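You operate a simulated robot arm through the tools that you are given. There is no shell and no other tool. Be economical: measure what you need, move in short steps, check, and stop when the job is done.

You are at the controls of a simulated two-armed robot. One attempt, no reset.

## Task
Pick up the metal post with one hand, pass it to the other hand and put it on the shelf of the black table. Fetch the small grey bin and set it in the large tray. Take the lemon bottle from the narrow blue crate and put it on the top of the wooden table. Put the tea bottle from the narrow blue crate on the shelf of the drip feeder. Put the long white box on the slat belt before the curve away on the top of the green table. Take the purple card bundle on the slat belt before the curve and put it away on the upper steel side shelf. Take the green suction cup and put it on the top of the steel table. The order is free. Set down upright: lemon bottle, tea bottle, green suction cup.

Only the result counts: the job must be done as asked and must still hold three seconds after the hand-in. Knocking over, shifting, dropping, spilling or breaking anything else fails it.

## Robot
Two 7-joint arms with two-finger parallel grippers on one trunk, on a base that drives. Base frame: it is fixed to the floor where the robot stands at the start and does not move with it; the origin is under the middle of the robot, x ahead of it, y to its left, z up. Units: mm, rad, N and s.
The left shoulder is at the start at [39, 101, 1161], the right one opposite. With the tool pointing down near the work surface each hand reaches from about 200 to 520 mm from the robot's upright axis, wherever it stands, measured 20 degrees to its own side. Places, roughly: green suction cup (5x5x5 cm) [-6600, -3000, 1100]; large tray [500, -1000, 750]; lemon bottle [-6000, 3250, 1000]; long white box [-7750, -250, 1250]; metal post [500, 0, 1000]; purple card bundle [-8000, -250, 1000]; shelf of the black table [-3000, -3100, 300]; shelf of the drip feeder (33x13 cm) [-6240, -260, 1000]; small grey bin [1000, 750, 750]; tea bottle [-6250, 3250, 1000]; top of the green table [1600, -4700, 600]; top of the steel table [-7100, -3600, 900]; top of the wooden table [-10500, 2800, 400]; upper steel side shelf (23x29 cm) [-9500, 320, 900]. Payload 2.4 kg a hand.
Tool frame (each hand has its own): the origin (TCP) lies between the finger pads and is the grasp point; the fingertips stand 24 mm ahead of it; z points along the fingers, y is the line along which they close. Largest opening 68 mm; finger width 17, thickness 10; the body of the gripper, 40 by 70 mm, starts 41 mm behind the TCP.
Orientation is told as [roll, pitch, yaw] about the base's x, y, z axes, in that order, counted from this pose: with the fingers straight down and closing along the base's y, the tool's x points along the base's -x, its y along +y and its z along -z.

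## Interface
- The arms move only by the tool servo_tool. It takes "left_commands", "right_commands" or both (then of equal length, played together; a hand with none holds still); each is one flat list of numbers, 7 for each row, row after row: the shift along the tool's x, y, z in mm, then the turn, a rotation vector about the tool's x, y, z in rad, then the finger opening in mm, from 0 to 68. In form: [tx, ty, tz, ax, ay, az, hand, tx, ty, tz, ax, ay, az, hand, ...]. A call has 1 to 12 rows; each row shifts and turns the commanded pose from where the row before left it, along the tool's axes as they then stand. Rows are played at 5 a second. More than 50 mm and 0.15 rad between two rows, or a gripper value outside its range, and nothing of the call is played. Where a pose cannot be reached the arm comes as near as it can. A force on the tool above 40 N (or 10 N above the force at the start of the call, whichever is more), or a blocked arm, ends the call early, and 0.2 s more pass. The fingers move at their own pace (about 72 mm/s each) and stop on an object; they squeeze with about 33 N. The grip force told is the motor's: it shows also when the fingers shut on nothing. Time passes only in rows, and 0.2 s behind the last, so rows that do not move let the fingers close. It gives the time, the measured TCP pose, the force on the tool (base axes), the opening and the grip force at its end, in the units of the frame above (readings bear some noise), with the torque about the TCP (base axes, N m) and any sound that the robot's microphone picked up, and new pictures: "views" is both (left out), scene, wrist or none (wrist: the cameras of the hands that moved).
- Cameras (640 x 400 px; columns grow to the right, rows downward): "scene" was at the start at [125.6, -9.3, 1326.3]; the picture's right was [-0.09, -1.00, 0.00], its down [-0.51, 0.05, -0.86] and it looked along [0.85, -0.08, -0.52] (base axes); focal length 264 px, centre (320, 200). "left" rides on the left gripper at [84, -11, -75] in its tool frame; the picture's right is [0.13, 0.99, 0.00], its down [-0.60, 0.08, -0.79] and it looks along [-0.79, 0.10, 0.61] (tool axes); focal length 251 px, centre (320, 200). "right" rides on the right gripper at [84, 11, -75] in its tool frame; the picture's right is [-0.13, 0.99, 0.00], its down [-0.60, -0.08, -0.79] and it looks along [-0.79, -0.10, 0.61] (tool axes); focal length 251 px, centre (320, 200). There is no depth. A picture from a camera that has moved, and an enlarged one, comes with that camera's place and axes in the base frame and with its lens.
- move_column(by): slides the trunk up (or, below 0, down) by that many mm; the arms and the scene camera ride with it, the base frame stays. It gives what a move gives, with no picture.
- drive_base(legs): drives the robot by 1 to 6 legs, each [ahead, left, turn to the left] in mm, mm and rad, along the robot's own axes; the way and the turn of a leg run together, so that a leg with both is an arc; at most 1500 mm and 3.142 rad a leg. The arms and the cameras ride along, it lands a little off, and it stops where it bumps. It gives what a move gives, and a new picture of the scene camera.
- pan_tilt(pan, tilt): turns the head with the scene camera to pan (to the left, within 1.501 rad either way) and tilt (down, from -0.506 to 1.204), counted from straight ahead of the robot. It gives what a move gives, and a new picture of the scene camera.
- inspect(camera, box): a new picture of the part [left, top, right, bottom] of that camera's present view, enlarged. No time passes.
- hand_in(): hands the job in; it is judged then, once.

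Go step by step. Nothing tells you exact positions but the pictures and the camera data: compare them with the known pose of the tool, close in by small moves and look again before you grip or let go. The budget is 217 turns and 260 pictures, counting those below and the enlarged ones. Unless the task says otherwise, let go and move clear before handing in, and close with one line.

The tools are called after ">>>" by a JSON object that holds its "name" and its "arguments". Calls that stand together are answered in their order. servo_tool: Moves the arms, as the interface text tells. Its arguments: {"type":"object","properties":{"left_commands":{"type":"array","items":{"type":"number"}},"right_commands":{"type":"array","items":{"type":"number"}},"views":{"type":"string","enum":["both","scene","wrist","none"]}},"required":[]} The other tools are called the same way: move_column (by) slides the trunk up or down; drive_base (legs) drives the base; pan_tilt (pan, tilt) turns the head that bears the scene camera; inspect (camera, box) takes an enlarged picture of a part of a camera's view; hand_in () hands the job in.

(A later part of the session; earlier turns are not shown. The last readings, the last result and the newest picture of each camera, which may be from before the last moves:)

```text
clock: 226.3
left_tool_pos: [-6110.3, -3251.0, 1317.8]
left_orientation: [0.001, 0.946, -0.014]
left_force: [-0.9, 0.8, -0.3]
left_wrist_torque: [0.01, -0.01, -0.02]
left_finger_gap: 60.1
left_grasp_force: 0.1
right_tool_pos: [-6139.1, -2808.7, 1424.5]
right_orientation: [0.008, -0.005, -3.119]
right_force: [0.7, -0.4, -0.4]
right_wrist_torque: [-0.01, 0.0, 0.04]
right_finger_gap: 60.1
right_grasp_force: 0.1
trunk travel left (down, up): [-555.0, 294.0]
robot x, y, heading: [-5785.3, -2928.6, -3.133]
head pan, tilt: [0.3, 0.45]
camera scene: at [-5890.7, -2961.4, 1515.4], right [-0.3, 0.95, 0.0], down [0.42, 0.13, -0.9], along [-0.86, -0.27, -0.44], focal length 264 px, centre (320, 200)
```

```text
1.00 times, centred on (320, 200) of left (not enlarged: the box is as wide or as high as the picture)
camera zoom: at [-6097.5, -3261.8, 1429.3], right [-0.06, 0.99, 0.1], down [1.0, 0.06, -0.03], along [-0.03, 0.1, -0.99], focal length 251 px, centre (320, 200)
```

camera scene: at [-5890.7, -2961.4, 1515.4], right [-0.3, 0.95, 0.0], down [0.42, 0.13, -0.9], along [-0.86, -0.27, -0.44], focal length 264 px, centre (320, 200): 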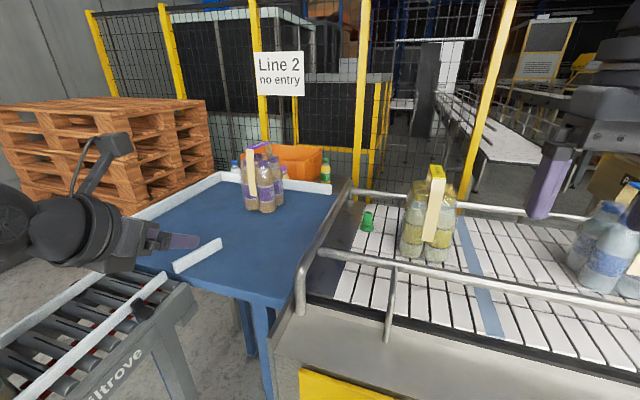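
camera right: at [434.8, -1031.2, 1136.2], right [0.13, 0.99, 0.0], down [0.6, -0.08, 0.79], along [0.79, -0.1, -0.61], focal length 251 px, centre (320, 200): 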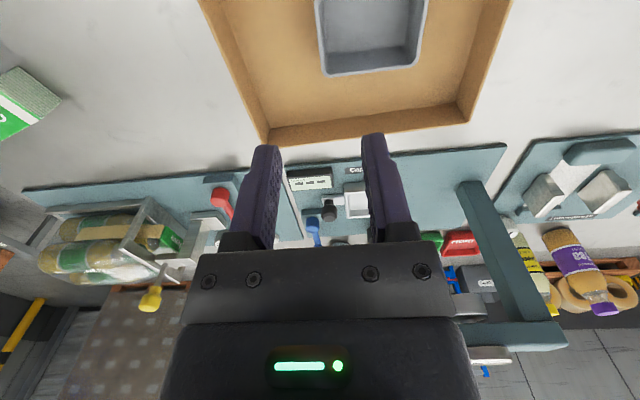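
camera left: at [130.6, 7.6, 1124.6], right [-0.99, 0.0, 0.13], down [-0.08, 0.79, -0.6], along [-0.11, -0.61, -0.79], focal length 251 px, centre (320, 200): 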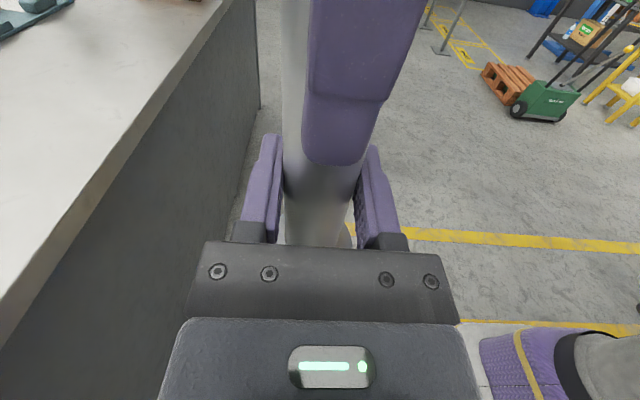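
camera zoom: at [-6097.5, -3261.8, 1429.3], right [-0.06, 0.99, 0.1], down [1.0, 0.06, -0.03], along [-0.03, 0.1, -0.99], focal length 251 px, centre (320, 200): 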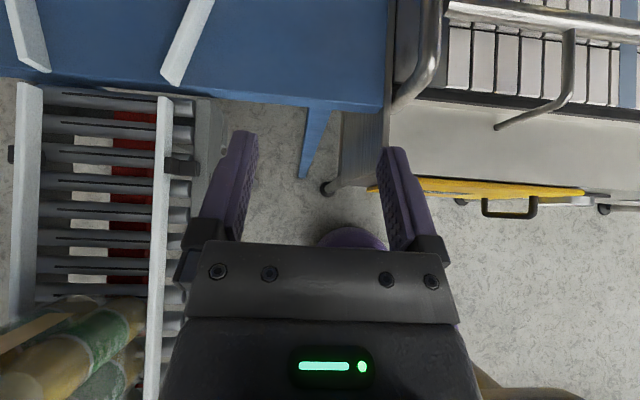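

Cup confirmed at [−6601,−3031]. Extend the left hand forward at height, then sideways into line.

>>> {"name": "servo_tool", "arguments": {"left_commands": [23.4, 0, 32.4, 0, 0, 0, 60, 23.4, 0, 32.4, 0, 0, 0, 60, 23.4, 0, 32.4, 0, 0, 0, 60, 23.4, 20, 32.4, 0, 0, 0, 60, 0, 40, 0, 0, 0, 0, 60, 0, 40, 0, 0, 0, 0, 60, 0, 40, 0, 0, 0, 0, 60, 0, 40, 0, 0, 0, 0, 60, 0, 40, 0, 0, 0, 0, 60, 0, 0, 0, 0, 0, 0, 60], "views": "scene"}}

```text
clock: 228.5
left_tool_pos: [-6270.1, -3238.3, 1320.3]
left_orientation: [0.004, 0.949, -0.016]
left_force: [-1.0, -0.1, 0.5]
left_wrist_torque: [0.0, 0.01, 0.04]
left_finger_gap: 59.9
left_grasp_force: 0.0
left hand out of reach, approached as far as the arm can: row 4, 5, 6, 7, 8, 9
right_tool_pos: [-6137.4, -2808.5, 1425.3]
right_orientation: [0.008, -0.005, -3.12]
right_force: [0.3, 0.8, -0.3]
right_wrist_torque: [-0.03, 0.0, 0.01]
right_finger_gap: 60.0
right_grasp_force: 0.0
trunk travel left (down, up): [-555.0, 294.0]
robot x, y, heading: [-5782.8, -2932.0, -3.137]
head pan, tilt: [0.3, 0.45]
camera scene: at [-5889.7, -2961.3, 1515.5], right [-0.3, 0.95, 0.0], down [0.41, 0.13, -0.9], along [-0.86, -0.27, -0.44], focal length 264 px, centre (320, 200)
```

scene: 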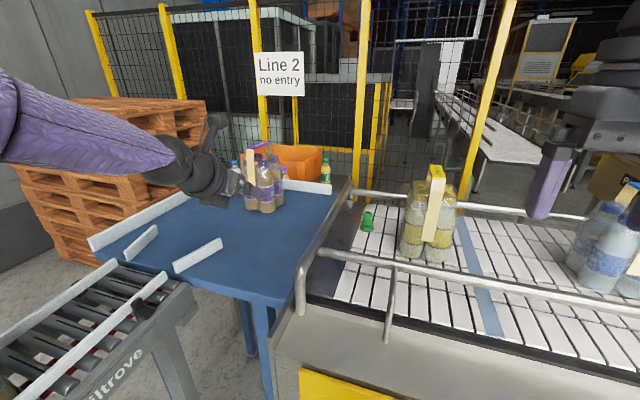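

The wrist needs some inward yaw. Turn the hand 0.6 rad to the right and then move it sideways.

>>> {"name": "servo_tool", "arguments": {"left_commands": [0, 0, 0, -0.122, 0, 0.0873, 60, 0, 0, 0, -0.122, 0, 0.0873, 60, 0, 0, 0, -0.122, 0, 0.0873, 60, 0, 0, 0, -0.122, 0, 0.0873, 60, 13.2, 33, 18.4, 0, 0, 0, 60, 13.2, 33, 18.4, 0, 0, 0, 60, 13.2, 33, 18.4, 0, 0, 0, 60, 13.2, 33, 18.4, 0, 0, 0, 60, 13.2, 33, 18.4, 0, 0, 0, 60, 0, 0, 0, 0, 0, 0, 60], "views": "both"}}

```text
clock: 230.7
left_tool_pos: [-6267.6, -3038.9, 1322.7]
left_orientation: [0.002, 0.948, -0.616]
left_force: [0.0, 0.0, 0.0]
left_wrist_torque: [0.01, -0.01, 0.02]
left_finger_gap: 59.9
left_grasp_force: 0.0
right_tool_pos: [-6137.5, -2808.6, 1425.7]
right_orientation: [0.005, -0.003, -3.119]
right_force: [0.4, 0.0, -0.3]
right_wrist_torque: [-0.03, -0.01, 0.02]
right_finger_gap: 60.2
right_grasp_force: 0.1
trunk travel left (down, up): [-555.0, 294.0]
robot x, y, heading: [-5788.0, -2934.8, -3.136]
head pan, tilt: [0.3, 0.45]
camera scene: at [-5889.6, -2961.8, 1515.5], right [-0.3, 0.95, 0.0], down [0.41, 0.13, -0.9], along [-0.86, -0.27, -0.44], focal length 264 px, centre (320, 200)
camera left: at [-6263.1, -3054.9, 1433.2], right [0.51, 0.85, 0.11], down [0.86, -0.51, -0.03], along [0.03, 0.11, -0.99], focal length 251 px, centre (320, 200)
```

scene: 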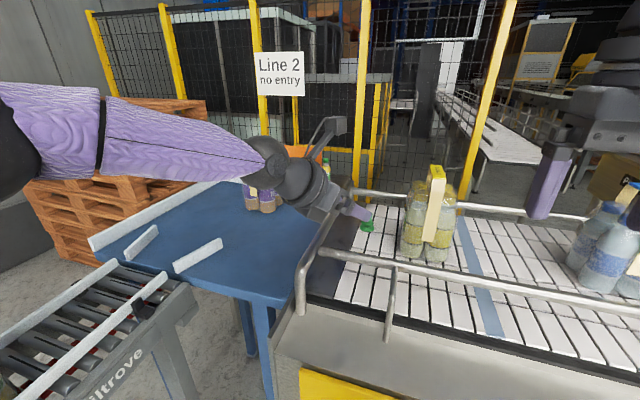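
left: 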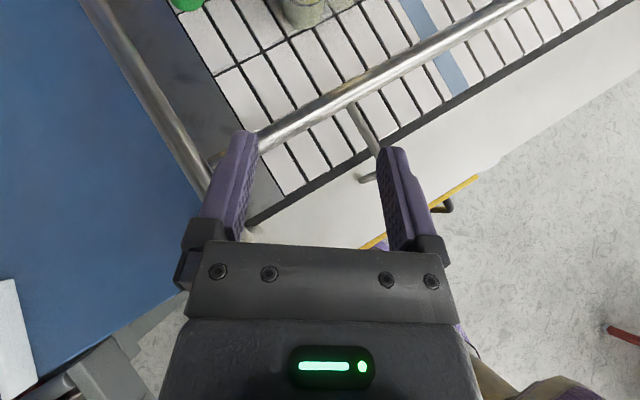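

Good. Now extend forward at this height.

>>> {"name": "servo_tool", "arguments": {"left_commands": [19, -23.1, 26.5, 0, 0, 0, 60, 19, -23.1, 26.5, 0, 0, 0, 60, 19, -23.1, 26.5, 0, 0, 0, 60, 19, -23.1, 26.5, 0, 0, 0, 60, 19, -23.1, 26.5, 0, 0, 0, 60, 0, 0, 0, 0, 0, 0, 60], "views": "none"}}

```text
clock: 232.1
left_tool_pos: [-6335.1, -3074.3, 1320.0]
left_orientation: [0.002, 0.946, -0.616]
left_force: [0.2, -0.2, -0.2]
left_wrist_torque: [-0.01, 0.0, 0.0]
left_finger_gap: 60.0
left_grasp_force: 0.1
left hand out of reach, approached as far as the arm can: row 2, 3, 4, 5
right_tool_pos: [-6137.2, -2809.0, 1426.1]
right_orientation: [0.006, -0.005, -3.12]
right_force: [-0.8, 0.1, -1.0]
right_wrist_torque: [0.03, 0.01, -0.03]
right_finger_gap: 60.1
right_grasp_force: 0.1
trunk travel left (down, up): [-555.0, 294.0]
robot x, y, heading: [-5784.3, -2933.3, -3.135]
head pan, tilt: [0.3, 0.45]
```

Front reach falls short (~550 mm), but the fence stands well behind the belt (x≈−7900), so the rear may be open. Raise, and drive round the roller conveyor's end to view the steel table and the rear access.

>>> {"name": "move_column", "arguments": {"by": 150}}

>>> {"name": "drive_base", "arguments": {"legs": [[-850, 0, 0], [0, 1300, 0], [1400, 0, 0]]}}

>>> {"name": "pan_tilt", "arguments": {"pan": -0.5, "tilt": 0.4}}

```text
clock: 233.8
left_tool_pos: [-6331.1, -3075.4, 1473.3]
left_orientation: [-0.01, 0.957, -0.624]
left_force: [0.2, 0.3, -0.5]
left_wrist_torque: [-0.05, 0.0, 0.02]
left_finger_gap: 59.9
left_grasp_force: 0.0
right_tool_pos: [-6138.1, -2809.3, 1576.0]
right_orientation: [0.006, -0.005, -3.117]
right_force: [-0.3, 0.1, 0.5]
right_wrist_torque: [-0.02, -0.02, 0.01]
right_finger_gap: 60.1
right_grasp_force: 0.1
trunk travel left (down, up): [-705.0, 144.0]
robot x, y, heading: [-5787.1, -2931.5, -3.132]
head pan, tilt: [0.3, 0.45]
```

```text
clock: 251.2
left_tool_pos: [-6844.8, -4429.7, 1474.6]
left_orientation: [-0.009, 0.956, -0.606]
left_force: [-0.2, 0.5, 1.2]
left_wrist_torque: [-0.01, -0.04, 0.03]
left_finger_gap: 60.0
left_grasp_force: 0.0
right_tool_pos: [-6654.0, -4161.2, 1575.7]
right_orientation: [0.006, -0.004, -3.103]
right_force: [0.2, 0.1, -0.1]
right_wrist_torque: [0.0, -0.06, 0.0]
right_finger_gap: 60.0
right_grasp_force: 0.1
trunk travel left (down, up): [-705.0, 144.0]
robot x, y, heading: [-6300.3, -4281.1, -3.116]
head pan, tilt: [0.3, 0.45]
camera scene: at [-6399.4, -4310.0, 1665.6], right [-0.32, 0.95, 0.0], down [0.41, 0.14, -0.9], along [-0.85, -0.29, -0.44], focal length 264 px, centre (320, 200)
```

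scene: 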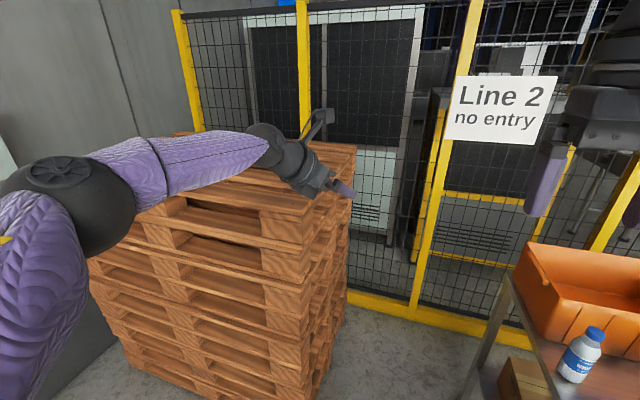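

```text
clock: 252.3
left_tool_pos: [-6843.7, -4429.6, 1473.8]
left_orientation: [-0.008, 0.955, -0.607]
left_force: [0.0, 0.1, 0.0]
left_wrist_torque: [-0.02, 0.04, 0.03]
left_finger_gap: 60.1
left_grasp_force: 0.0
right_tool_pos: [-6653.5, -4161.6, 1575.7]
right_orientation: [0.009, -0.004, -3.104]
right_force: [-0.7, -0.1, -0.8]
right_wrist_torque: [0.01, -0.02, 0.0]
right_finger_gap: 60.1
right_grasp_force: 0.0
trunk travel left (down, up): [-705.0, 144.0]
robot x, y, heading: [-6299.6, -4280.3, -3.12]
head pan, tilt: [-0.499, 0.4]
camera scene: at [-6394.5, -4238.4, 1670.3], right [0.46, 0.89, 0.0], down [0.35, -0.18, -0.92], along [-0.82, 0.42, -0.39], focal length 264 px, centre (320, 200)
```

scene: 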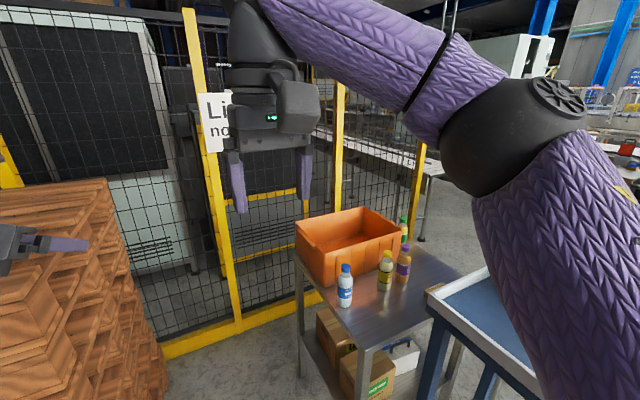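

The steel table (x≈−6850…−7383, y≈−3830…−3240) stands before the fence (x≈−7950) with a ~560 mm passage behind it. I'll retract the left arm and turn the right hand (camera inward), then go sideways through that passage.

>>> {"name": "servo_tool", "arguments": {"left_commands": [-19, 23.1, -26.5, 0, 0, 0, 60, -19, 23.1, -26.5, 0, 0, 0, 60, -19, 23.1, -26.5, 0, 0, 0, 60, -19, 23.1, -26.5, 0, 0, 0, 60, 0, 0, 0, 0, 0, 0, 60, 0, 0, 0, 0, 0, 0, 60, 0, 0, 0, 0, 0, 0, 60, 0, 0, 0, 0, 0, 0, 60, 0, 0, 0, 0, 0, 0, 60, 0, 0, 0, 0, 0, 0, 60, 0, 0, 0, 0, 0, 0, 60, 0, 0, 0, 0, 0, 0, 60], "right_commands": [0, 0, 0, 0, 0, 0.15, 60, 0, 0, 0, 0, 0, 0.15, 60, 0, 0, 0, 0, 0, 0.15, 60, 0, 0, 0, 0, 0, 0.15, 60, 0, 0, 0, 0, 0, 0.15, 60, 0, 0, 0, 0, 0, 0.15, 60, 0, 0, 0, 0, 0, 0.15, 60, 0, 0, 0, 0, 0, 0.15, 60, 0, 0, 0, 0, 0, 0.15, 60, 0, 0, 0, 0, 0, 0.15, 60, 0, 0, 0, 0, 0, 0.15, 60, 0, 0, 0, 0, 0, 0.15, 60], "views": "none"}}

>>> {"name": "servo_tool", "arguments": {"right_commands": [0, 0, 0, 0, 0, 0.15, 60, 0, 0, 0, 0, 0, 0.15, 60, 0, 0, 0, 0, 0, 0.15, 60, 0, 0, 0, 0, 0, 0.15, 60], "views": "none"}}

>>> {"name": "drive_base", "arguments": {"legs": [[100, 0, 3.12], [-700, 20, 0]]}}

>>> {"name": "pan_tilt", "arguments": {"pan": 1.4, "tilt": 0.5}}

```text
clock: 254.9
left_tool_pos: [-6684.4, -4427.3, 1473.9]
left_orientation: [-0.01, 0.957, -0.607]
left_force: [0.3, -0.4, -0.2]
left_wrist_torque: [0.02, -0.04, -0.02]
left_finger_gap: 60.2
left_grasp_force: 0.0
right_tool_pos: [-6655.2, -4160.7, 1576.3]
right_orientation: [0.004, 0.007, 1.379]
right_force: [-0.1, -0.5, 1.0]
right_wrist_torque: [0.01, -0.01, 0.03]
right_finger_gap: 59.8
right_grasp_force: 0.1
trunk travel left (down, up): [-705.0, 144.0]
robot x, y, heading: [-6300.7, -4277.8, -3.118]
head pan, tilt: [-0.499, 0.4]
```

```text
clock: 255.9
left_tool_pos: [-6683.0, -4428.7, 1475.0]
left_orientation: [-0.009, 0.959, -0.605]
left_force: [0.5, 0.1, 0.2]
left_wrist_torque: [0.01, -0.01, 0.02]
left_finger_gap: 60.1
left_grasp_force: 0.0
right_tool_pos: [-6652.3, -4162.7, 1576.5]
right_orientation: [0.001, 0.012, 0.779]
right_force: [-0.2, -0.3, 0.7]
right_wrist_torque: [-0.03, 0.03, 0.02]
right_finger_gap: 60.2
right_grasp_force: 0.1
trunk travel left (down, up): [-705.0, 144.0]
robot x, y, heading: [-6302.5, -4284.2, -3.119]
head pan, tilt: [-0.499, 0.4]
```

```text
clock: 266.9
left_tool_pos: [-6605.0, -4163.1, 1474.1]
left_orientation: [-0.009, 0.958, 2.43]
left_force: [0.5, -0.6, -0.3]
left_wrist_torque: [-0.01, -0.01, 0.01]
left_finger_gap: 60.2
left_grasp_force: 0.0
right_tool_pos: [-6665.2, -4423.6, 1576.4]
right_orientation: [-0.001, 0.01, -2.466]
right_force: [0.0, -0.3, -0.3]
right_wrist_torque: [0.01, -0.04, 0.0]
right_finger_gap: 60.1
right_grasp_force: 0.1
trunk travel left (down, up): [-705.0, 144.0]
robot x, y, heading: [-7003.0, -4269.5, -0.081]
head pan, tilt: [-0.499, 0.4]
cut short: leg 1
camera scene: at [-6912.3, -4322.2, 1670.3], right [-0.55, -0.84, 0.0], down [-0.33, 0.21, -0.92], along [0.77, -0.51, -0.39], focal length 264 px, centre (320, 200)
```

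scene: 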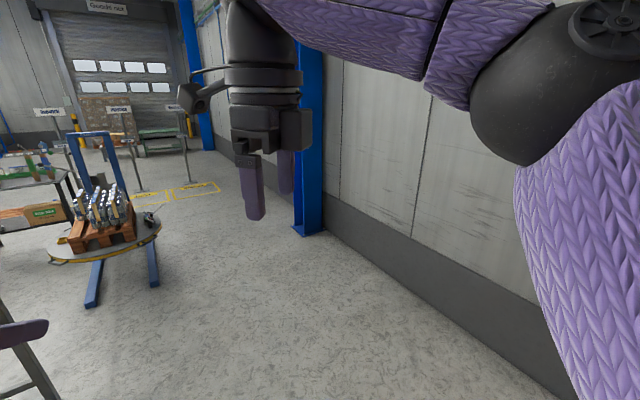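

```text
clock: 268.8
left_tool_pos: [-6604.6, -4163.1, 1474.7]
left_orientation: [-0.009, 0.956, 2.43]
left_force: [-0.6, -0.1, 0.0]
left_wrist_torque: [-0.01, -0.01, 0.0]
left_finger_gap: 60.2
left_grasp_force: 0.1
right_tool_pos: [-6662.3, -4423.3, 1575.6]
right_orientation: [-0.002, 0.008, -2.466]
right_force: [-0.7, 0.1, -0.3]
right_wrist_torque: [0.02, -0.01, 0.01]
right_finger_gap: 60.2
right_grasp_force: 0.1
trunk travel left (down, up): [-705.0, 144.0]
robot x, y, heading: [-7000.6, -4269.0, -0.08]
head pan, tilt: [1.4, 0.499]
camera scene: at [-6966.6, -4183.3, 1661.1], right [0.97, -0.25, 0.0], down [-0.12, -0.46, -0.88], along [0.22, 0.85, -0.48], focal length 264 px, centre (320, 200)
```

scene: 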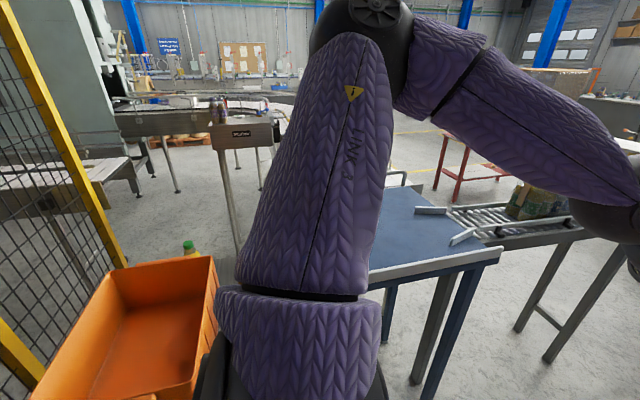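

Straighten and back up toward the passage entrance, then check the gap.

>>> {"name": "drive_base", "arguments": {"legs": [[0, 30, 0.08], [-655, 0, 0]]}}

>>> {"name": "pan_tilt", "arguments": {"pan": 1.2, "tilt": 0.75}}

```text
clock: 272.9
left_tool_pos: [-7262.9, -4100.1, 1474.4]
left_orientation: [-0.008, 0.956, 2.507]
left_force: [0.2, 0.2, 0.1]
left_wrist_torque: [0.0, 0.02, 0.04]
left_finger_gap: 59.9
left_grasp_force: 0.0
right_tool_pos: [-7302.3, -4365.2, 1575.7]
right_orientation: [0.0, 0.008, -2.389]
right_force: [-0.1, 0.3, -0.3]
right_wrist_torque: [0.01, -0.03, -0.01]
right_finger_gap: 60.0
right_grasp_force: 0.0
trunk travel left (down, up): [-705.0, 144.0]
robot x, y, heading: [-7653.1, -4241.2, -0.005]
head pan, tilt: [1.4, 0.499]
camera scene: at [-7622.9, -4148.6, 1661.1], right [0.98, -0.18, 0.0], down [-0.08, -0.47, -0.88], along [0.15, 0.86, -0.48], focal length 264 px, centre (320, 200)
```

scene: 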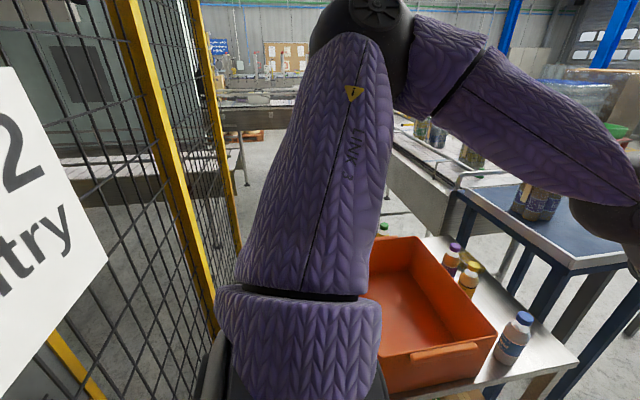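

```text
clock: 273.6
left_tool_pos: [-7263.5, -4101.1, 1473.8]
left_orientation: [-0.009, 0.956, 2.506]
left_force: [-0.3, 0.8, 0.1]
left_wrist_torque: [0.03, -0.03, -0.03]
left_finger_gap: 59.7
left_grasp_force: 0.1
right_tool_pos: [-7301.1, -4364.9, 1577.3]
right_orientation: [-0.001, 0.01, -2.39]
right_force: [0.0, -0.2, 1.2]
right_wrist_torque: [0.03, 0.04, -0.04]
right_finger_gap: 59.9
right_grasp_force: 0.0
trunk travel left (down, up): [-705.0, 144.0]
robot x, y, heading: [-7649.1, -4237.8, -0.005]
head pan, tilt: [1.201, 0.75]
camera scene: at [-7608.0, -4161.0, 1639.2], right [0.93, -0.37, 0.0], down [-0.25, -0.63, -0.73], along [0.27, 0.68, -0.68], focal length 264 px, centre (320, 200)
```

scene: 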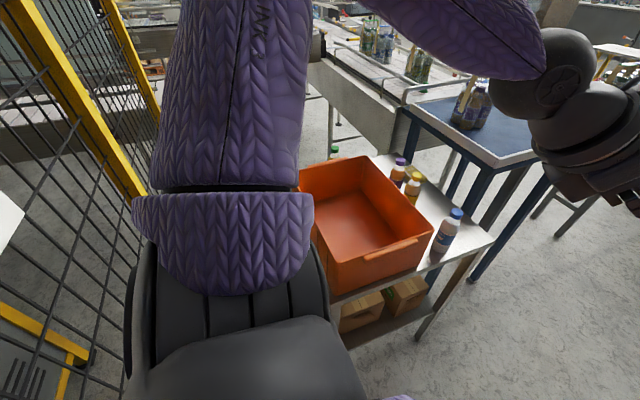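

The passage behind the table is too tight (fence nearer than thought). I'll go back to the front side and see how close the body can get there; meanwhile restore the left hand to the standard tool-down pose.

>>> {"name": "servo_tool", "arguments": {"left_commands": [0, 0, 0, 0, -0.15, 0, 60, 0, 0, 0, 0, -0.15, 0, 60, 0, 0, 0, 0, -0.15, 0, 60, 0, 0, 0, 0, -0.15, 0, 60, 0, 0, 0, 0, -0.15, 0, 60, 0, 0, 0, 0, -0.15, 0, 60, 0, 0, 0, 0, -0.056, 0, 60, 0, 0, 0, 0, 0, 0.15, 60, 0, 0, 0, 0, 0, 0.15, 60, 0, 0, 0, 0, 0, 0.15, 60, 0, 0, 0, 0, 0, 0.15, 60, 0, 0, 0, 0, 0, 0.15, 60], "views": "none"}}

>>> {"name": "servo_tool", "arguments": {"left_commands": [0, 0, 0, 0, 0, 0.15, 60, 0, 0, 0, 0, 0, 0.15, 60, 0, 0, 0, 0, 0, 0.15, 60, 0, 0, 0, 0, 0, 0.15, 60, 0, 0, 0, 0, 0, 0.15, 60, 0, 0, 0, 0, 0, 0.15, 60, 0, 0, 0, 0, 0, 0.15, 60, 0, 0, 0, 0, 0, 0.15, 60, 0, 0, 0, 0, 0, 0.15, 60, 0, 0, 0, 0, 0, 0.15, 60, 0, 0, 0, 0, 0, 0.15, 60, 0, 0, 0, 0, 0, 0.1, 60], "right_commands": [0, 0, 0, 0, 0, -0.15, 60, 0, 0, 0, 0, 0, -0.15, 60, 0, 0, 0, 0, 0, -0.15, 60, 0, 0, 0, 0, 0, -0.15, 60, 0, 0, 0, 0, 0, -0.15, 60, 0, 0, 0, 0, 0, -0.15, 60, 0, 0, 0, 0, 0, -0.15, 60, 0, 0, 0, 0, 0, -0.15, 60, 0, 0, 0, 0, 0, -0.15, 60, 0, 0, 0, 0, 0, -0.15, 60, 0, 0, 0, 0, 0, -0.15, 60, 0, 0, 0, 0, 0, -0.15, 60], "views": "none"}}

>>> {"name": "drive_base", "arguments": {"legs": [[1350, 0, 0.005], [1360, 0, 0], [0, 1450, 0], [0, 0, 3.13]]}}

```text
clock: 276.2
left_tool_pos: [-7259.8, -4048.7, 1475.8]
left_orientation: [-0.007, -0.002, 1.762]
left_force: [0.0, -0.7, 0.4]
left_wrist_torque: [-0.01, -0.03, -0.03]
left_finger_gap: 59.8
left_grasp_force: 0.1
left hand out of reach, approached as far as the arm can: row 3, 4, 5, 6, 7
right_tool_pos: [-7300.7, -4365.5, 1576.1]
right_orientation: [0.0, 0.009, -2.389]
right_force: [0.6, -0.2, -0.1]
right_wrist_torque: [0.03, -0.03, 0.01]
right_finger_gap: 60.2
right_grasp_force: 0.0
trunk travel left (down, up): [-705.0, 144.0]
robot x, y, heading: [-7647.8, -4238.1, -0.006]
head pan, tilt: [1.201, 0.75]
```

```text
clock: 278.8
left_tool_pos: [-7260.0, -4048.3, 1475.3]
left_orientation: [0.003, -0.004, 0.012]
left_force: [-0.1, -0.7, 0.7]
left_wrist_torque: [0.0, -0.02, 0.0]
left_finger_gap: 60.3
left_grasp_force: 0.0
right_tool_pos: [-7301.9, -4364.8, 1576.1]
right_orientation: [0.007, -0.003, -0.589]
right_force: [0.6, -0.2, 0.8]
right_wrist_torque: [0.01, 0.04, -0.01]
right_finger_gap: 60.1
right_grasp_force: 0.1
trunk travel left (down, up): [-705.0, 144.0]
robot x, y, heading: [-7648.5, -4239.4, -0.005]
head pan, tilt: [1.201, 0.75]
```

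```text
clock: 306.3
left_tool_pos: [-5376.8, -2918.6, 1476.7]
left_orientation: [0.002, -0.004, -3.102]
left_force: [-0.1, 0.2, -0.3]
left_wrist_torque: [0.02, -0.06, 0.0]
left_finger_gap: 60.1
left_grasp_force: 0.0
right_tool_pos: [-5344.9, -2599.9, 1575.8]
right_orientation: [0.009, -0.001, 2.576]
right_force: [-1.0, 1.0, 0.7]
right_wrist_torque: [0.02, 0.0, -0.01]
right_finger_gap: 59.9
right_grasp_force: 0.0
trunk travel left (down, up): [-705.0, 144.0]
robot x, y, heading: [-4989.3, -2718.0, -3.12]
head pan, tilt: [1.201, 0.75]
camera scene: at [-5030.9, -2798.5, 1639.2], right [-0.94, 0.34, 0.0], down [0.23, 0.64, -0.73], along [-0.25, -0.69, -0.68], focal length 264 px, centre (320, 200)
```

scene: 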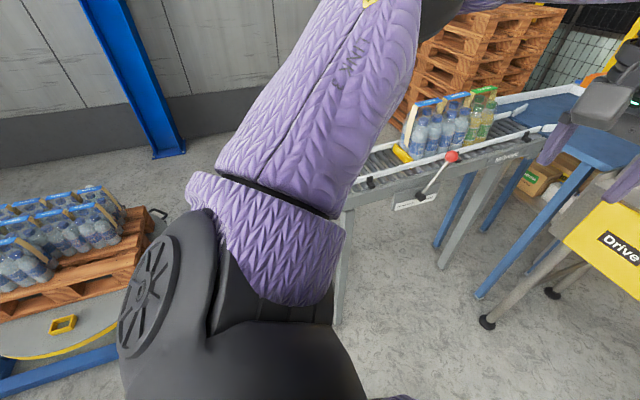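

>>> {"name": "drive_base", "arguments": {"legs": [[870, 80, -0.02]]}}

>>> {"name": "pan_tilt", "arguments": {"pan": 0.0, "tilt": 1.15}}

```text
clock: 310.9
left_tool_pos: [-6250.8, -3004.4, 1477.4]
left_orientation: [0.002, -0.003, -3.117]
left_force: [0.3, -0.7, -0.4]
left_wrist_torque: [-0.01, -0.03, 0.02]
left_finger_gap: 59.8
left_grasp_force: 0.0
right_tool_pos: [-6212.7, -2686.9, 1576.0]
right_orientation: [0.01, -0.003, 2.562]
right_force: [0.4, -0.7, -0.4]
right_wrist_torque: [0.0, -0.01, 0.0]
right_finger_gap: 60.0
right_grasp_force: 0.1
trunk travel left (down, up): [-705.0, 144.0]
robot x, y, heading: [-5860.0, -2812.7, -3.139]
head pan, tilt: [1.201, 0.75]
camera scene: at [-5902.9, -2889.8, 1639.2], right [-0.93, 0.36, 0.0], down [0.24, 0.64, -0.73], along [-0.26, -0.68, -0.68], focal length 264 px, centre (320, 200)
```

scene: 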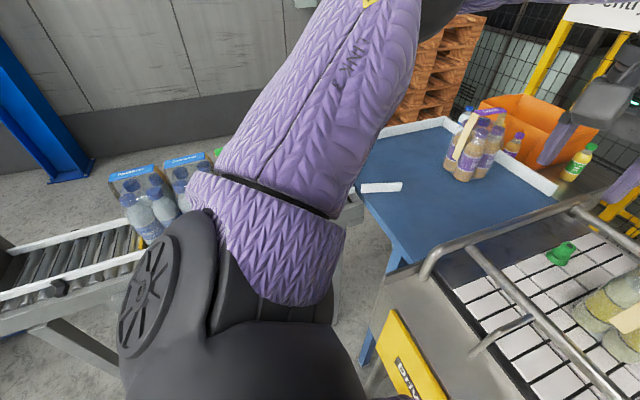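

```text
clock: 312.3
left_tool_pos: [-6249.7, -3002.9, 1475.9]
left_orientation: [0.004, -0.002, -3.119]
left_force: [-0.4, -0.6, -0.2]
left_wrist_torque: [0.0, -0.02, 0.01]
left_finger_gap: 60.1
left_grasp_force: 0.0
right_tool_pos: [-6212.9, -2685.2, 1576.2]
right_orientation: [0.009, -0.003, 2.562]
right_force: [-0.2, -0.6, -0.1]
right_wrist_torque: [0.01, 0.01, -0.02]
right_finger_gap: 60.1
right_grasp_force: 0.0
trunk travel left (down, up): [-705.0, 144.0]
robot x, y, heading: [-5859.5, -2811.2, -3.14]
head pan, tilt: [0.0, 1.15]
camera scene: at [-5932.6, -2812.8, 1610.3], right [-0.01, 1.0, 0.0], down [0.91, 0.01, -0.41], along [-0.41, 0.0, -0.91], focal length 264 px, centre (320, 200)
```

scene: 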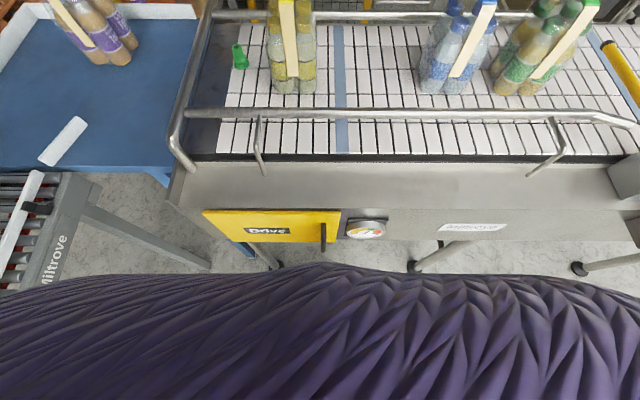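

Now I see it well: panel front x≈−6165 (z 784–1050), rails at x≈−6334 and −6661, cup [−6597,−3037]. Lower the shoulder a little and creep forward to find how near the body can stand.

>>> {"name": "move_column", "arguments": {"by": -150}}

>>> {"name": "drive_base", "arguments": {"legs": [[195, 0, 0]]}}

```text
clock: 314.1
left_tool_pos: [-6251.6, -3002.8, 1327.0]
left_orientation: [0.004, -0.005, -3.118]
left_force: [-0.8, 0.2, 0.4]
left_wrist_torque: [-0.01, 0.01, -0.01]
left_finger_gap: 59.9
left_grasp_force: 0.1
right_tool_pos: [-6212.5, -2685.9, 1426.8]
right_orientation: [0.009, -0.001, 2.563]
right_force: [-0.1, 0.6, -0.1]
right_wrist_torque: [-0.03, 0.0, -0.03]
right_finger_gap: 60.0
right_grasp_force: 0.0
trunk travel left (down, up): [-555.0, 294.0]
robot x, y, heading: [-5862.5, -2809.8, -3.137]
head pan, tilt: [0.0, 1.15]
```

```text
clock: 315.6
left_tool_pos: [-6423.4, -3028.7, 1315.4]
left_orientation: [-0.058, 0.009, -3.055]
left_force: [0.4, 1.0, 0.2]
left_wrist_torque: [-0.07, 0.01, 0.0]
left_finger_gap: 60.0
left_grasp_force: 0.1
right_tool_pos: [-6388.7, -2684.6, 1415.6]
right_orientation: [-0.003, 0.001, 2.559]
right_force: [0.4, -0.8, 0.1]
right_wrist_torque: [0.03, 0.02, 0.02]
right_finger_gap: 59.9
right_grasp_force: 0.0
trunk travel left (down, up): [-555.0, 294.0]
robot x, y, heading: [-6035.7, -2807.1, -3.143]
head pan, tilt: [0.0, 1.15]
stopped in leg 1: the robot was blocked; the commanded pose is now the measured one
camera scene: at [-6072.7, -2813.5, 1463.4], right [0.0, 1.0, 0.0], down [0.9, 0.0, -0.43], along [-0.43, 0.0, -0.9], focal length 264 px, centre (320, 200)
```

scene: 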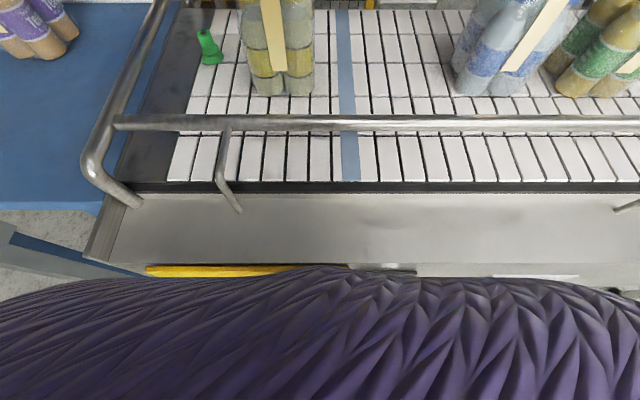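

Blocked 130 mm from the panel; still ~40 mm short facing forward. Rotating the robot to the right brings the left shoulder closer to the belt; try that with a short creep.

>>> {"name": "drive_base", "arguments": {"legs": [[-60, 0, 0], [0, 0, -0.9]]}}

```text
clock: 318.9
left_tool_pos: [-6384.3, -2617.7, 1314.7]
left_orientation: [-0.019, 0.016, 2.285]
left_force: [0.5, 0.6, 0.7]
left_wrist_torque: [0.04, 0.0, 0.0]
left_finger_gap: 60.1
left_grasp_force: 0.0
right_tool_pos: [-6108.1, -2440.8, 1415.6]
right_orientation: [-0.004, 0.013, 1.664]
right_force: [0.8, 0.6, -0.3]
right_wrist_torque: [-0.01, 0.0, 0.02]
right_finger_gap: 60.0
right_grasp_force: 0.1
trunk travel left (down, up): [-555.0, 294.0]
robot x, y, heading: [-5974.4, -2814.3, 2.25]
head pan, tilt: [0.0, 1.15]
camera scene: at [-6021.0, -2753.7, 1460.2], right [0.78, 0.63, 0.0], down [0.57, -0.71, -0.41], along [-0.26, 0.32, -0.91], focal length 264 px, centre (320, 200)
```

scene: 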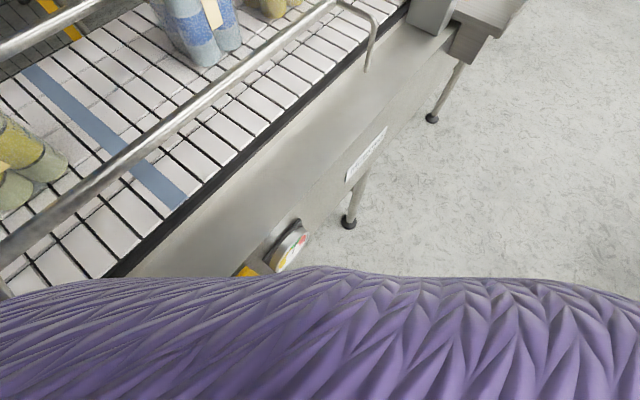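

>>> {"name": "drive_base", "arguments": {"legs": [[32, 103, 0]]}}

```text
clock: 319.9
left_tool_pos: [-6422.0, -2638.6, 1319.3]
left_orientation: [-0.013, 0.009, 2.284]
left_force: [0.0, -0.2, 0.2]
left_wrist_torque: [-0.05, 0.0, -0.02]
left_finger_gap: 60.0
left_grasp_force: 0.0
right_tool_pos: [-6144.8, -2462.3, 1417.0]
right_orientation: [0.007, 0.008, 1.661]
right_force: [0.9, 0.2, 0.0]
right_wrist_torque: [0.01, -0.01, -0.03]
right_finger_gap: 59.9
right_grasp_force: 0.0
trunk travel left (down, up): [-555.0, 294.0]
robot x, y, heading: [-6019.3, -2834.0, 2.244]
head pan, tilt: [0.0, 1.15]
stopped in leg 1: the robot was blocked; the commanded pose is now the measured one
camera scene: at [-6056.8, -2775.0, 1460.9], right [0.78, 0.63, -0.01], down [0.57, -0.71, -0.41], along [-0.26, 0.32, -0.91], focal length 264 px, centre (320, 200)
```

scene: 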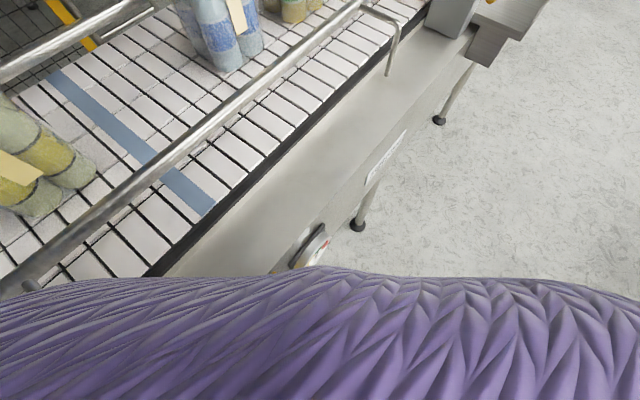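

The body is round enough: now only 146 mm from the panel with the shoulder much closer. Pack handles reach z≈1320, so raise the left hand first, shift the robot slightly toward the cup, and orient the hand toward it.

>>> {"name": "servo_tool", "arguments": {"left_commands": [0, 0, -45, 0, 0, 0, 60, 0, 0, -45, 0, 0, 0, 60, 0, 0, 0, 0, 0, -0.14, 60, 0, 0, 0, 0, 0, -0.14, 60, 0, 0, 0, 0, 0, -0.14, 60, 0, 0, 0, 0, 0, -0.14, 60, 0, 0, 0, 0, 0, -0.14, 60, 0, 0, 0, 0, 0, -0.14, 60, 0, 0, 0, 0, 0, -0.14, 60, 0, 0, 0, 0, 0, -0.13, 60], "views": "none"}}

>>> {"name": "drive_base", "arguments": {"legs": [[-44, 25, 0]]}}

>>> {"name": "pan_tilt", "arguments": {"pan": 0.95, "tilt": 0.75}}

```text
clock: 322.1
left_tool_pos: [-6416.5, -2659.6, 1396.9]
left_orientation: [-0.001, 0.015, -2.885]
left_force: [-0.1, 0.1, 0.0]
left_wrist_torque: [0.01, 0.01, 0.02]
left_finger_gap: 59.6
left_grasp_force: 0.0
left hand out of reach, approached as far as the arm can: row 2
right_tool_pos: [-6144.9, -2462.4, 1417.3]
right_orientation: [0.007, 0.01, 1.663]
right_force: [0.4, -0.3, 0.5]
right_wrist_torque: [-0.02, -0.01, -0.01]
right_finger_gap: 59.9
right_grasp_force: 0.1
trunk travel left (down, up): [-555.0, 294.0]
robot x, y, heading: [-6018.7, -2831.0, 2.245]
head pan, tilt: [0.0, 1.15]
```

```text
clock: 323.1
left_tool_pos: [-6424.7, -2711.7, 1393.2]
left_orientation: [0.001, 0.028, -2.886]
left_force: [-0.3, -0.7, 0.6]
left_wrist_torque: [0.05, 0.02, -0.01]
left_finger_gap: 60.1
left_grasp_force: 0.0
right_tool_pos: [-6151.2, -2515.5, 1415.6]
right_orientation: [-0.003, 0.009, 1.664]
right_force: [-0.3, -0.3, 0.1]
right_wrist_torque: [0.05, 0.01, 0.0]
right_finger_gap: 60.0
right_grasp_force: 0.0
trunk travel left (down, up): [-555.0, 294.0]
robot x, y, heading: [-6015.5, -2882.4, 2.248]
head pan, tilt: [0.0, 1.15]
camera scene: at [-6063.5, -2827.9, 1460.3], right [0.78, 0.63, 0.0], down [0.57, -0.71, -0.41], along [-0.26, 0.32, -0.91], focal length 264 px, centre (320, 200)
```

scene: 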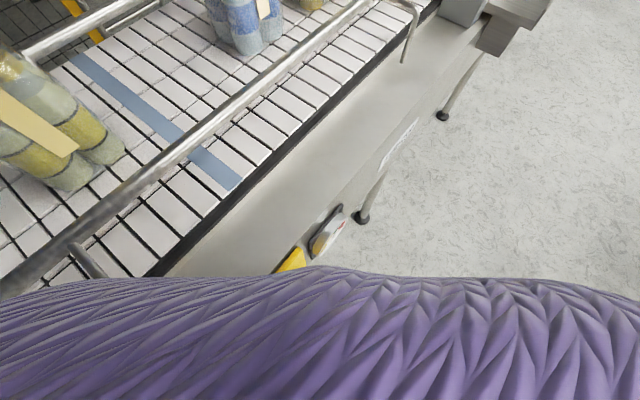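

```text
clock: 324.3
left_tool_pos: [-6422.5, -2707.7, 1392.7]
left_orientation: [0.003, 0.025, -2.884]
left_force: [1.2, 0.4, 0.1]
left_wrist_torque: [0.01, -0.02, -0.04]
left_finger_gap: 59.9
left_grasp_force: 0.1
right_tool_pos: [-6151.5, -2512.8, 1415.8]
right_orientation: [-0.004, 0.012, 1.665]
right_force: [-0.7, -0.6, -0.4]
right_wrist_torque: [0.02, -0.04, 0.01]
right_finger_gap: 60.0
right_grasp_force: 0.1
trunk travel left (down, up): [-555.0, 294.0]
robot x, y, heading: [-6013.4, -2882.9, 2.247]
head pan, tilt: [0.949, 0.75]
camera scene: at [-6108.6, -2876.0, 1489.0], right [-0.06, 1.0, 0.0], down [0.68, 0.04, -0.73], along [-0.73, -0.04, -0.68], focal length 264 px, centre (320, 200)
```

scene: 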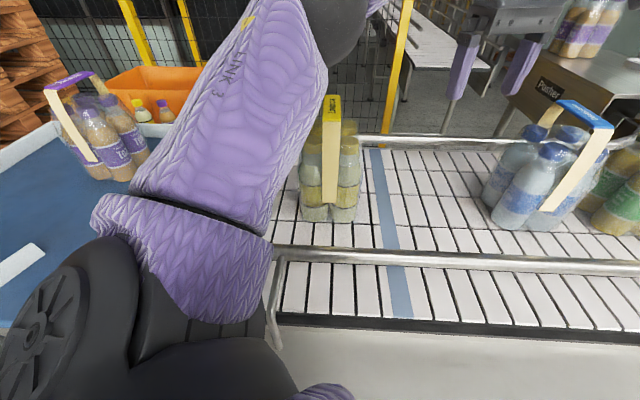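

Move the left hand over toward the cup's column at safe height.

>>> {"name": "servo_tool", "arguments": {"left_commands": [-10.6, 40.5, 0, 0, 0, 0, 60, -10.6, 40.5, 0, 0, 0, 0, 60, -10.6, 40.5, 0, 0, 0, 0, 60, -10.6, 40.5, 0, 0, 0, 0, 60, -10.6, 40.5, 0, 0, 0, 0, 60, -10.6, 40.5, 0, 0, 0, 0, 60, -10.6, 40.5, 0, 0, 0, 0, 60, -10.6, 40.5, 0, 0, 0, 0, 60, 0, 0, 0, 0, 0, 0, 60], "views": "both"}}

```text
clock: 326.3
left_tool_pos: [-6423.5, -3045.4, 1391.8]
left_orientation: [0.004, 0.025, -2.886]
left_force: [1.2, 0.4, -0.2]
left_wrist_torque: [-0.06, 0.01, 0.02]
left_finger_gap: 60.0
left_grasp_force: 0.1
right_tool_pos: [-6152.2, -2511.4, 1414.8]
right_orientation: [-0.004, 0.013, 1.665]
right_force: [-0.7, -1.3, -0.6]
right_wrist_torque: [0.02, -0.01, 0.02]
right_finger_gap: 59.8
right_grasp_force: 0.0
trunk travel left (down, up): [-555.0, 294.0]
robot x, y, heading: [-6015.7, -2883.2, 2.248]
head pan, tilt: [0.949, 0.75]
camera scene: at [-6108.8, -2875.8, 1489.0], right [-0.06, 1.0, 0.0], down [0.68, 0.04, -0.73], along [-0.73, -0.04, -0.68], focal length 264 px, centre (320, 200)
camera left: at [-6346.9, -3012.8, 1468.6], right [0.38, -0.93, 0.01], down [-0.58, -0.23, 0.78], along [-0.72, -0.3, -0.63], focal length 251 px, centre (320, 200)
```

scene: 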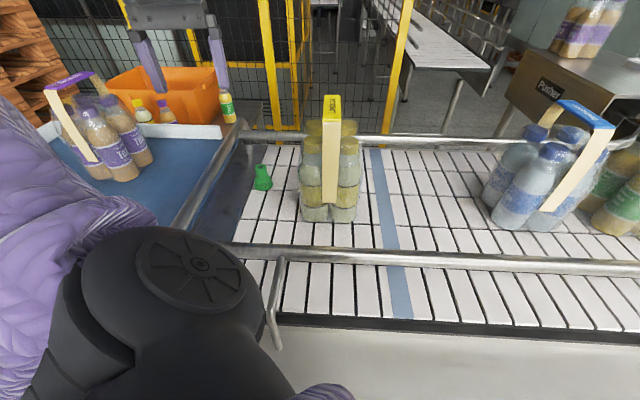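
left: 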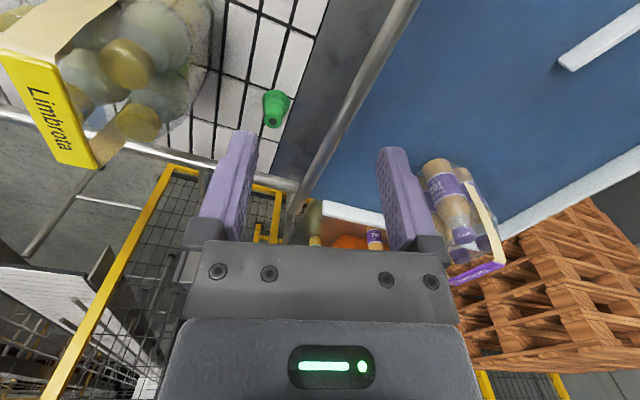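

Cup at ≈[−6590,−3036]. Pitch the fingers forward 0.66 rad and extend above the cup.

>>> {"name": "servo_tool", "arguments": {"left_commands": [0, 0, 0, 0, -0.132, 0, 60, 0, 0, 0, 0, -0.132, 0, 60, 0, 0, 0, 0, -0.132, 0, 60, 0, 0, 0, 0, -0.132, 0, 60, 0, 0, 0, 0, -0.132, 0, 60, -31.6, -12.8, 24.5, 0, 0, 0, 60, -31.6, -12.8, 24.5, 0, 0, 0, 60, -31.6, -12.8, 24.5, 0, 0, 0, 60, -31.6, -12.8, 24.5, 0, 0, 0, 60, 0, 0, 0, 0, 0, 0, 60], "views": "none"}}

```text
clock: 328.5
left_tool_pos: [-6591.4, -3037.1, 1387.8]
left_orientation: [0.003, -0.635, -2.887]
left_force: [-0.1, 0.0, -0.3]
left_wrist_torque: [0.0, 0.04, -0.01]
left_finger_gap: 60.2
left_grasp_force: 0.2
right_tool_pos: [-6150.9, -2512.3, 1416.2]
right_orientation: [-0.002, 0.01, 1.666]
right_force: [-0.3, -0.1, -0.4]
right_wrist_torque: [-0.01, 0.03, 0.01]
right_finger_gap: 60.3
right_grasp_force: 0.0
trunk travel left (down, up): [-555.0, 294.0]
robot x, y, heading: [-6016.0, -2880.5, 2.25]
head pan, tilt: [0.949, 0.75]
```

Reach is fine. Descend 200 mm and look.

>>> {"name": "servo_tool", "arguments": {"left_commands": [23.7, 0, 32.2, 0, 0, 0, 60, 23.7, 0, 32.2, 0, 0, 0, 60, 23.7, 0, 32.2, 0, 0, 0, 60, 23.7, 0, 32.2, 0, 0, 0, 60, 23.7, 0, 32.2, 0, 0, 0, 60, 0, 0, 0, 0, 0, 0, 60], "views": "both"}}

```text
clock: 329.9
left_tool_pos: [-6590.9, -3036.9, 1185.9]
left_orientation: [0.006, -0.635, -2.886]
left_force: [-0.3, 0.7, -0.1]
left_wrist_torque: [-0.03, 0.01, -0.02]
left_finger_gap: 60.2
left_grasp_force: 0.0
right_tool_pos: [-6151.8, -2513.1, 1415.0]
right_orientation: [-0.005, 0.011, 1.665]
right_force: [0.7, -0.5, 0.4]
right_wrist_torque: [-0.02, 0.0, -0.01]
right_finger_gap: 59.8
right_grasp_force: 0.0
trunk travel left (down, up): [-555.0, 294.0]
robot x, y, heading: [-6018.5, -2883.8, 2.251]
head pan, tilt: [0.949, 0.75]
camera scene: at [-6108.4, -2876.2, 1489.1], right [-0.06, 1.0, 0.0], down [0.68, 0.04, -0.73], along [-0.73, -0.04, -0.68], focal length 264 px, centre (320, 200)
camera left: at [-6485.2, -2997.6, 1195.6], right [0.35, -0.93, -0.07], down [0.0, -0.08, 1.0], along [-0.94, -0.35, -0.02], focal length 251 px, centre (320, 200)
```

scene: 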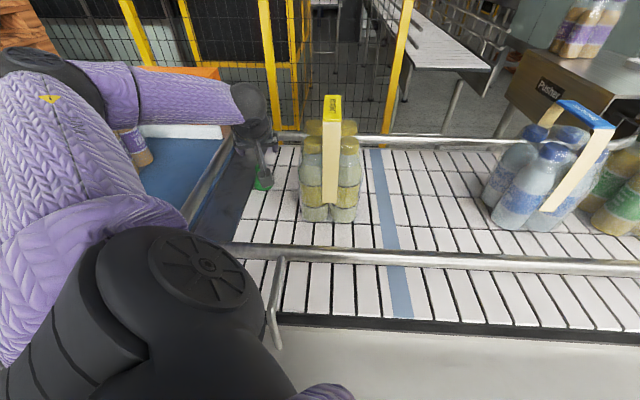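
left: 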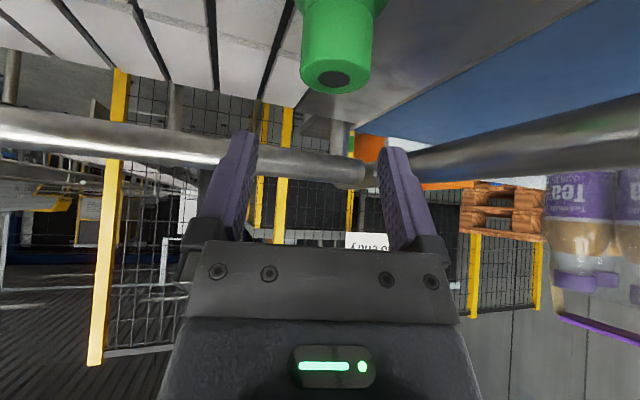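

Cup top at ≈[−6609,−3046,1125]. Shift forward 20 mm, then lower to grasp height.

>>> {"name": "servo_tool", "arguments": {"left_commands": [-16, 4, 11.9, 0, 0, 0, 62, 11.9, 0, 16.1, 0, 0, 0, 62, 11.9, 0, 16.1, 0, 0, 0, 62, 0, 0, 0, 0, 0, 0, 62], "views": "wrist"}}

```text
clock: 330.9
left_tool_pos: [-6608.0, -3046.7, 1148.4]
left_orientation: [0.005, -0.636, -2.887]
left_force: [-0.3, -0.6, 0.5]
left_wrist_torque: [0.0, 0.01, 0.0]
left_finger_gap: 62.1
left_grasp_force: 0.1
right_tool_pos: [-6151.4, -2511.5, 1415.7]
right_orientation: [-0.001, 0.012, 1.665]
right_force: [0.0, 0.3, 0.4]
right_wrist_torque: [0.02, -0.01, 0.03]
right_finger_gap: 59.7
right_grasp_force: 0.1
trunk travel left (down, up): [-555.0, 294.0]
robot x, y, heading: [-6019.5, -2885.2, 2.247]
head pan, tilt: [0.949, 0.75]
camera left: at [-6502.7, -3007.1, 1157.7], right [0.35, -0.93, -0.07], down [0.0, -0.08, 1.0], along [-0.94, -0.35, -0.02], focal length 251 px, centre (320, 200)
```

left: 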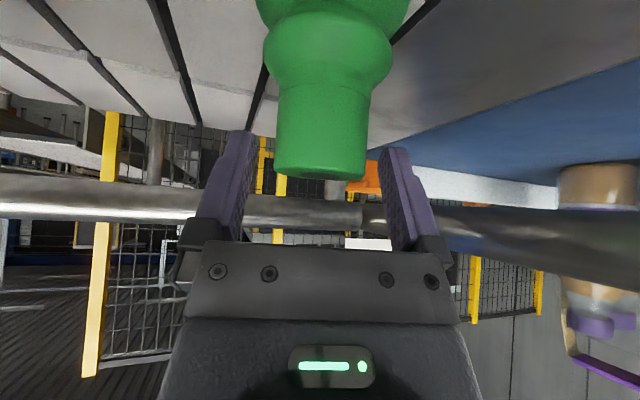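

Two-view check says the cup axis is nearer, at ≈[−6575,−3034], top z≈1145. Back up 33 mm, lower 10 and look before closing.

>>> {"name": "servo_tool", "arguments": {"left_commands": [26.5, -2, -19.5, 0, 0, 0, 62, 7, 0, 9.6, 0, 0, 0, 62, 0, 0, 0, 0, 0, 0, 62], "views": "both"}}

```text
clock: 331.7
left_tool_pos: [-6578.0, -3032.6, 1135.9]
left_orientation: [0.006, -0.634, -2.885]
left_force: [1.2, 0.2, 1.1]
left_wrist_torque: [-0.02, 0.01, 0.02]
left_finger_gap: 62.1
left_grasp_force: 0.1
right_tool_pos: [-6150.8, -2511.8, 1416.6]
right_orientation: [-0.004, 0.013, 1.665]
right_force: [-0.6, -0.2, -0.7]
right_wrist_torque: [0.01, 0.01, -0.01]
right_finger_gap: 59.9
right_grasp_force: 0.0
trunk travel left (down, up): [-555.0, 294.0]
robot x, y, heading: [-6013.2, -2878.7, 2.249]
head pan, tilt: [0.949, 0.75]
camera scene: at [-6108.2, -2876.1, 1489.1], right [-0.06, 1.0, 0.0], down [0.68, 0.04, -0.73], along [-0.73, -0.04, -0.68], focal length 264 px, centre (320, 200)
camera left: at [-6471.8, -2995.1, 1145.5], right [0.35, -0.93, -0.07], down [0.0, -0.08, 1.0], along [-0.94, -0.35, -0.02], focal length 251 px, centre (320, 200)
```

scene: 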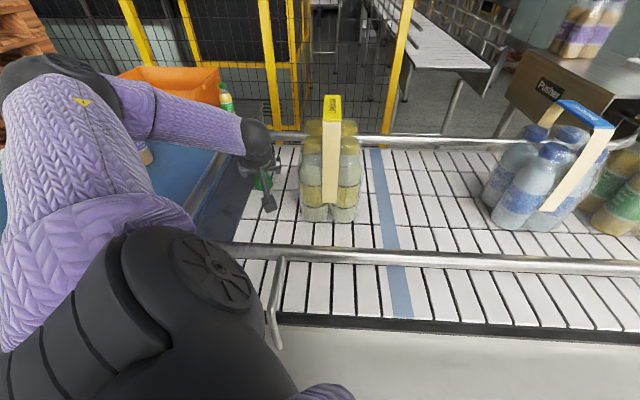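
left: 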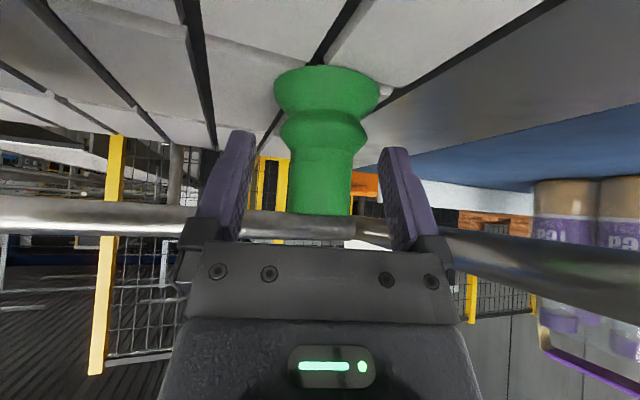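

Cup is centred between the fingers at the right depth. Close.

>>> {"name": "servo_tool", "arguments": {"left_commands": [-3, 0, 2.5, 0, 0, 0, 40, 0, 0, 0, 0, 0, 0, 10, 0, 0, 0, 0, 0, 0, 10, 0, 0, 0, 0, 0, 0, 10], "views": "wrist"}}

```text
clock: 332.7
left_tool_pos: [-6582.3, -3034.7, 1135.7]
left_orientation: [0.004, -0.637, -2.886]
left_force: [-0.4, 0.9, 0.6]
left_wrist_torque: [0.0, 0.0, -0.02]
left_finger_gap: 23.4
left_grasp_force: 32.6
right_tool_pos: [-6152.0, -2511.4, 1414.4]
right_orientation: [-0.002, 0.012, 1.665]
right_force: [-0.1, -0.3, -0.4]
right_wrist_torque: [-0.01, -0.01, -0.02]
right_finger_gap: 59.9
right_grasp_force: 0.0
trunk travel left (down, up): [-555.0, 294.0]
robot x, y, heading: [-6016.3, -2880.4, 2.248]
head pan, tilt: [0.949, 0.75]
camera left: at [-6476.0, -2996.1, 1144.8], right [0.35, -0.93, -0.07], down [0.0, -0.08, 1.0], along [-0.94, -0.35, -0.02], focal length 251 px, centre (320, 200)
```

left: 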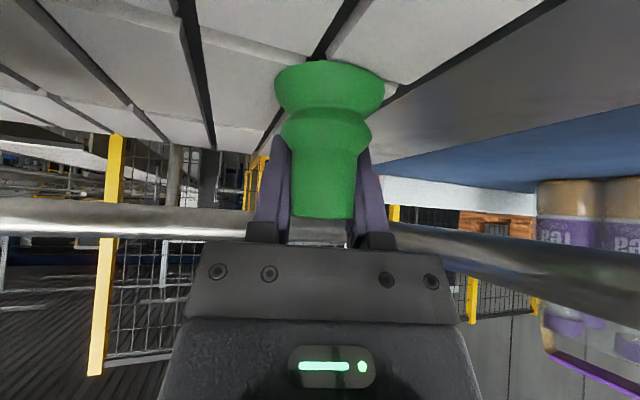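

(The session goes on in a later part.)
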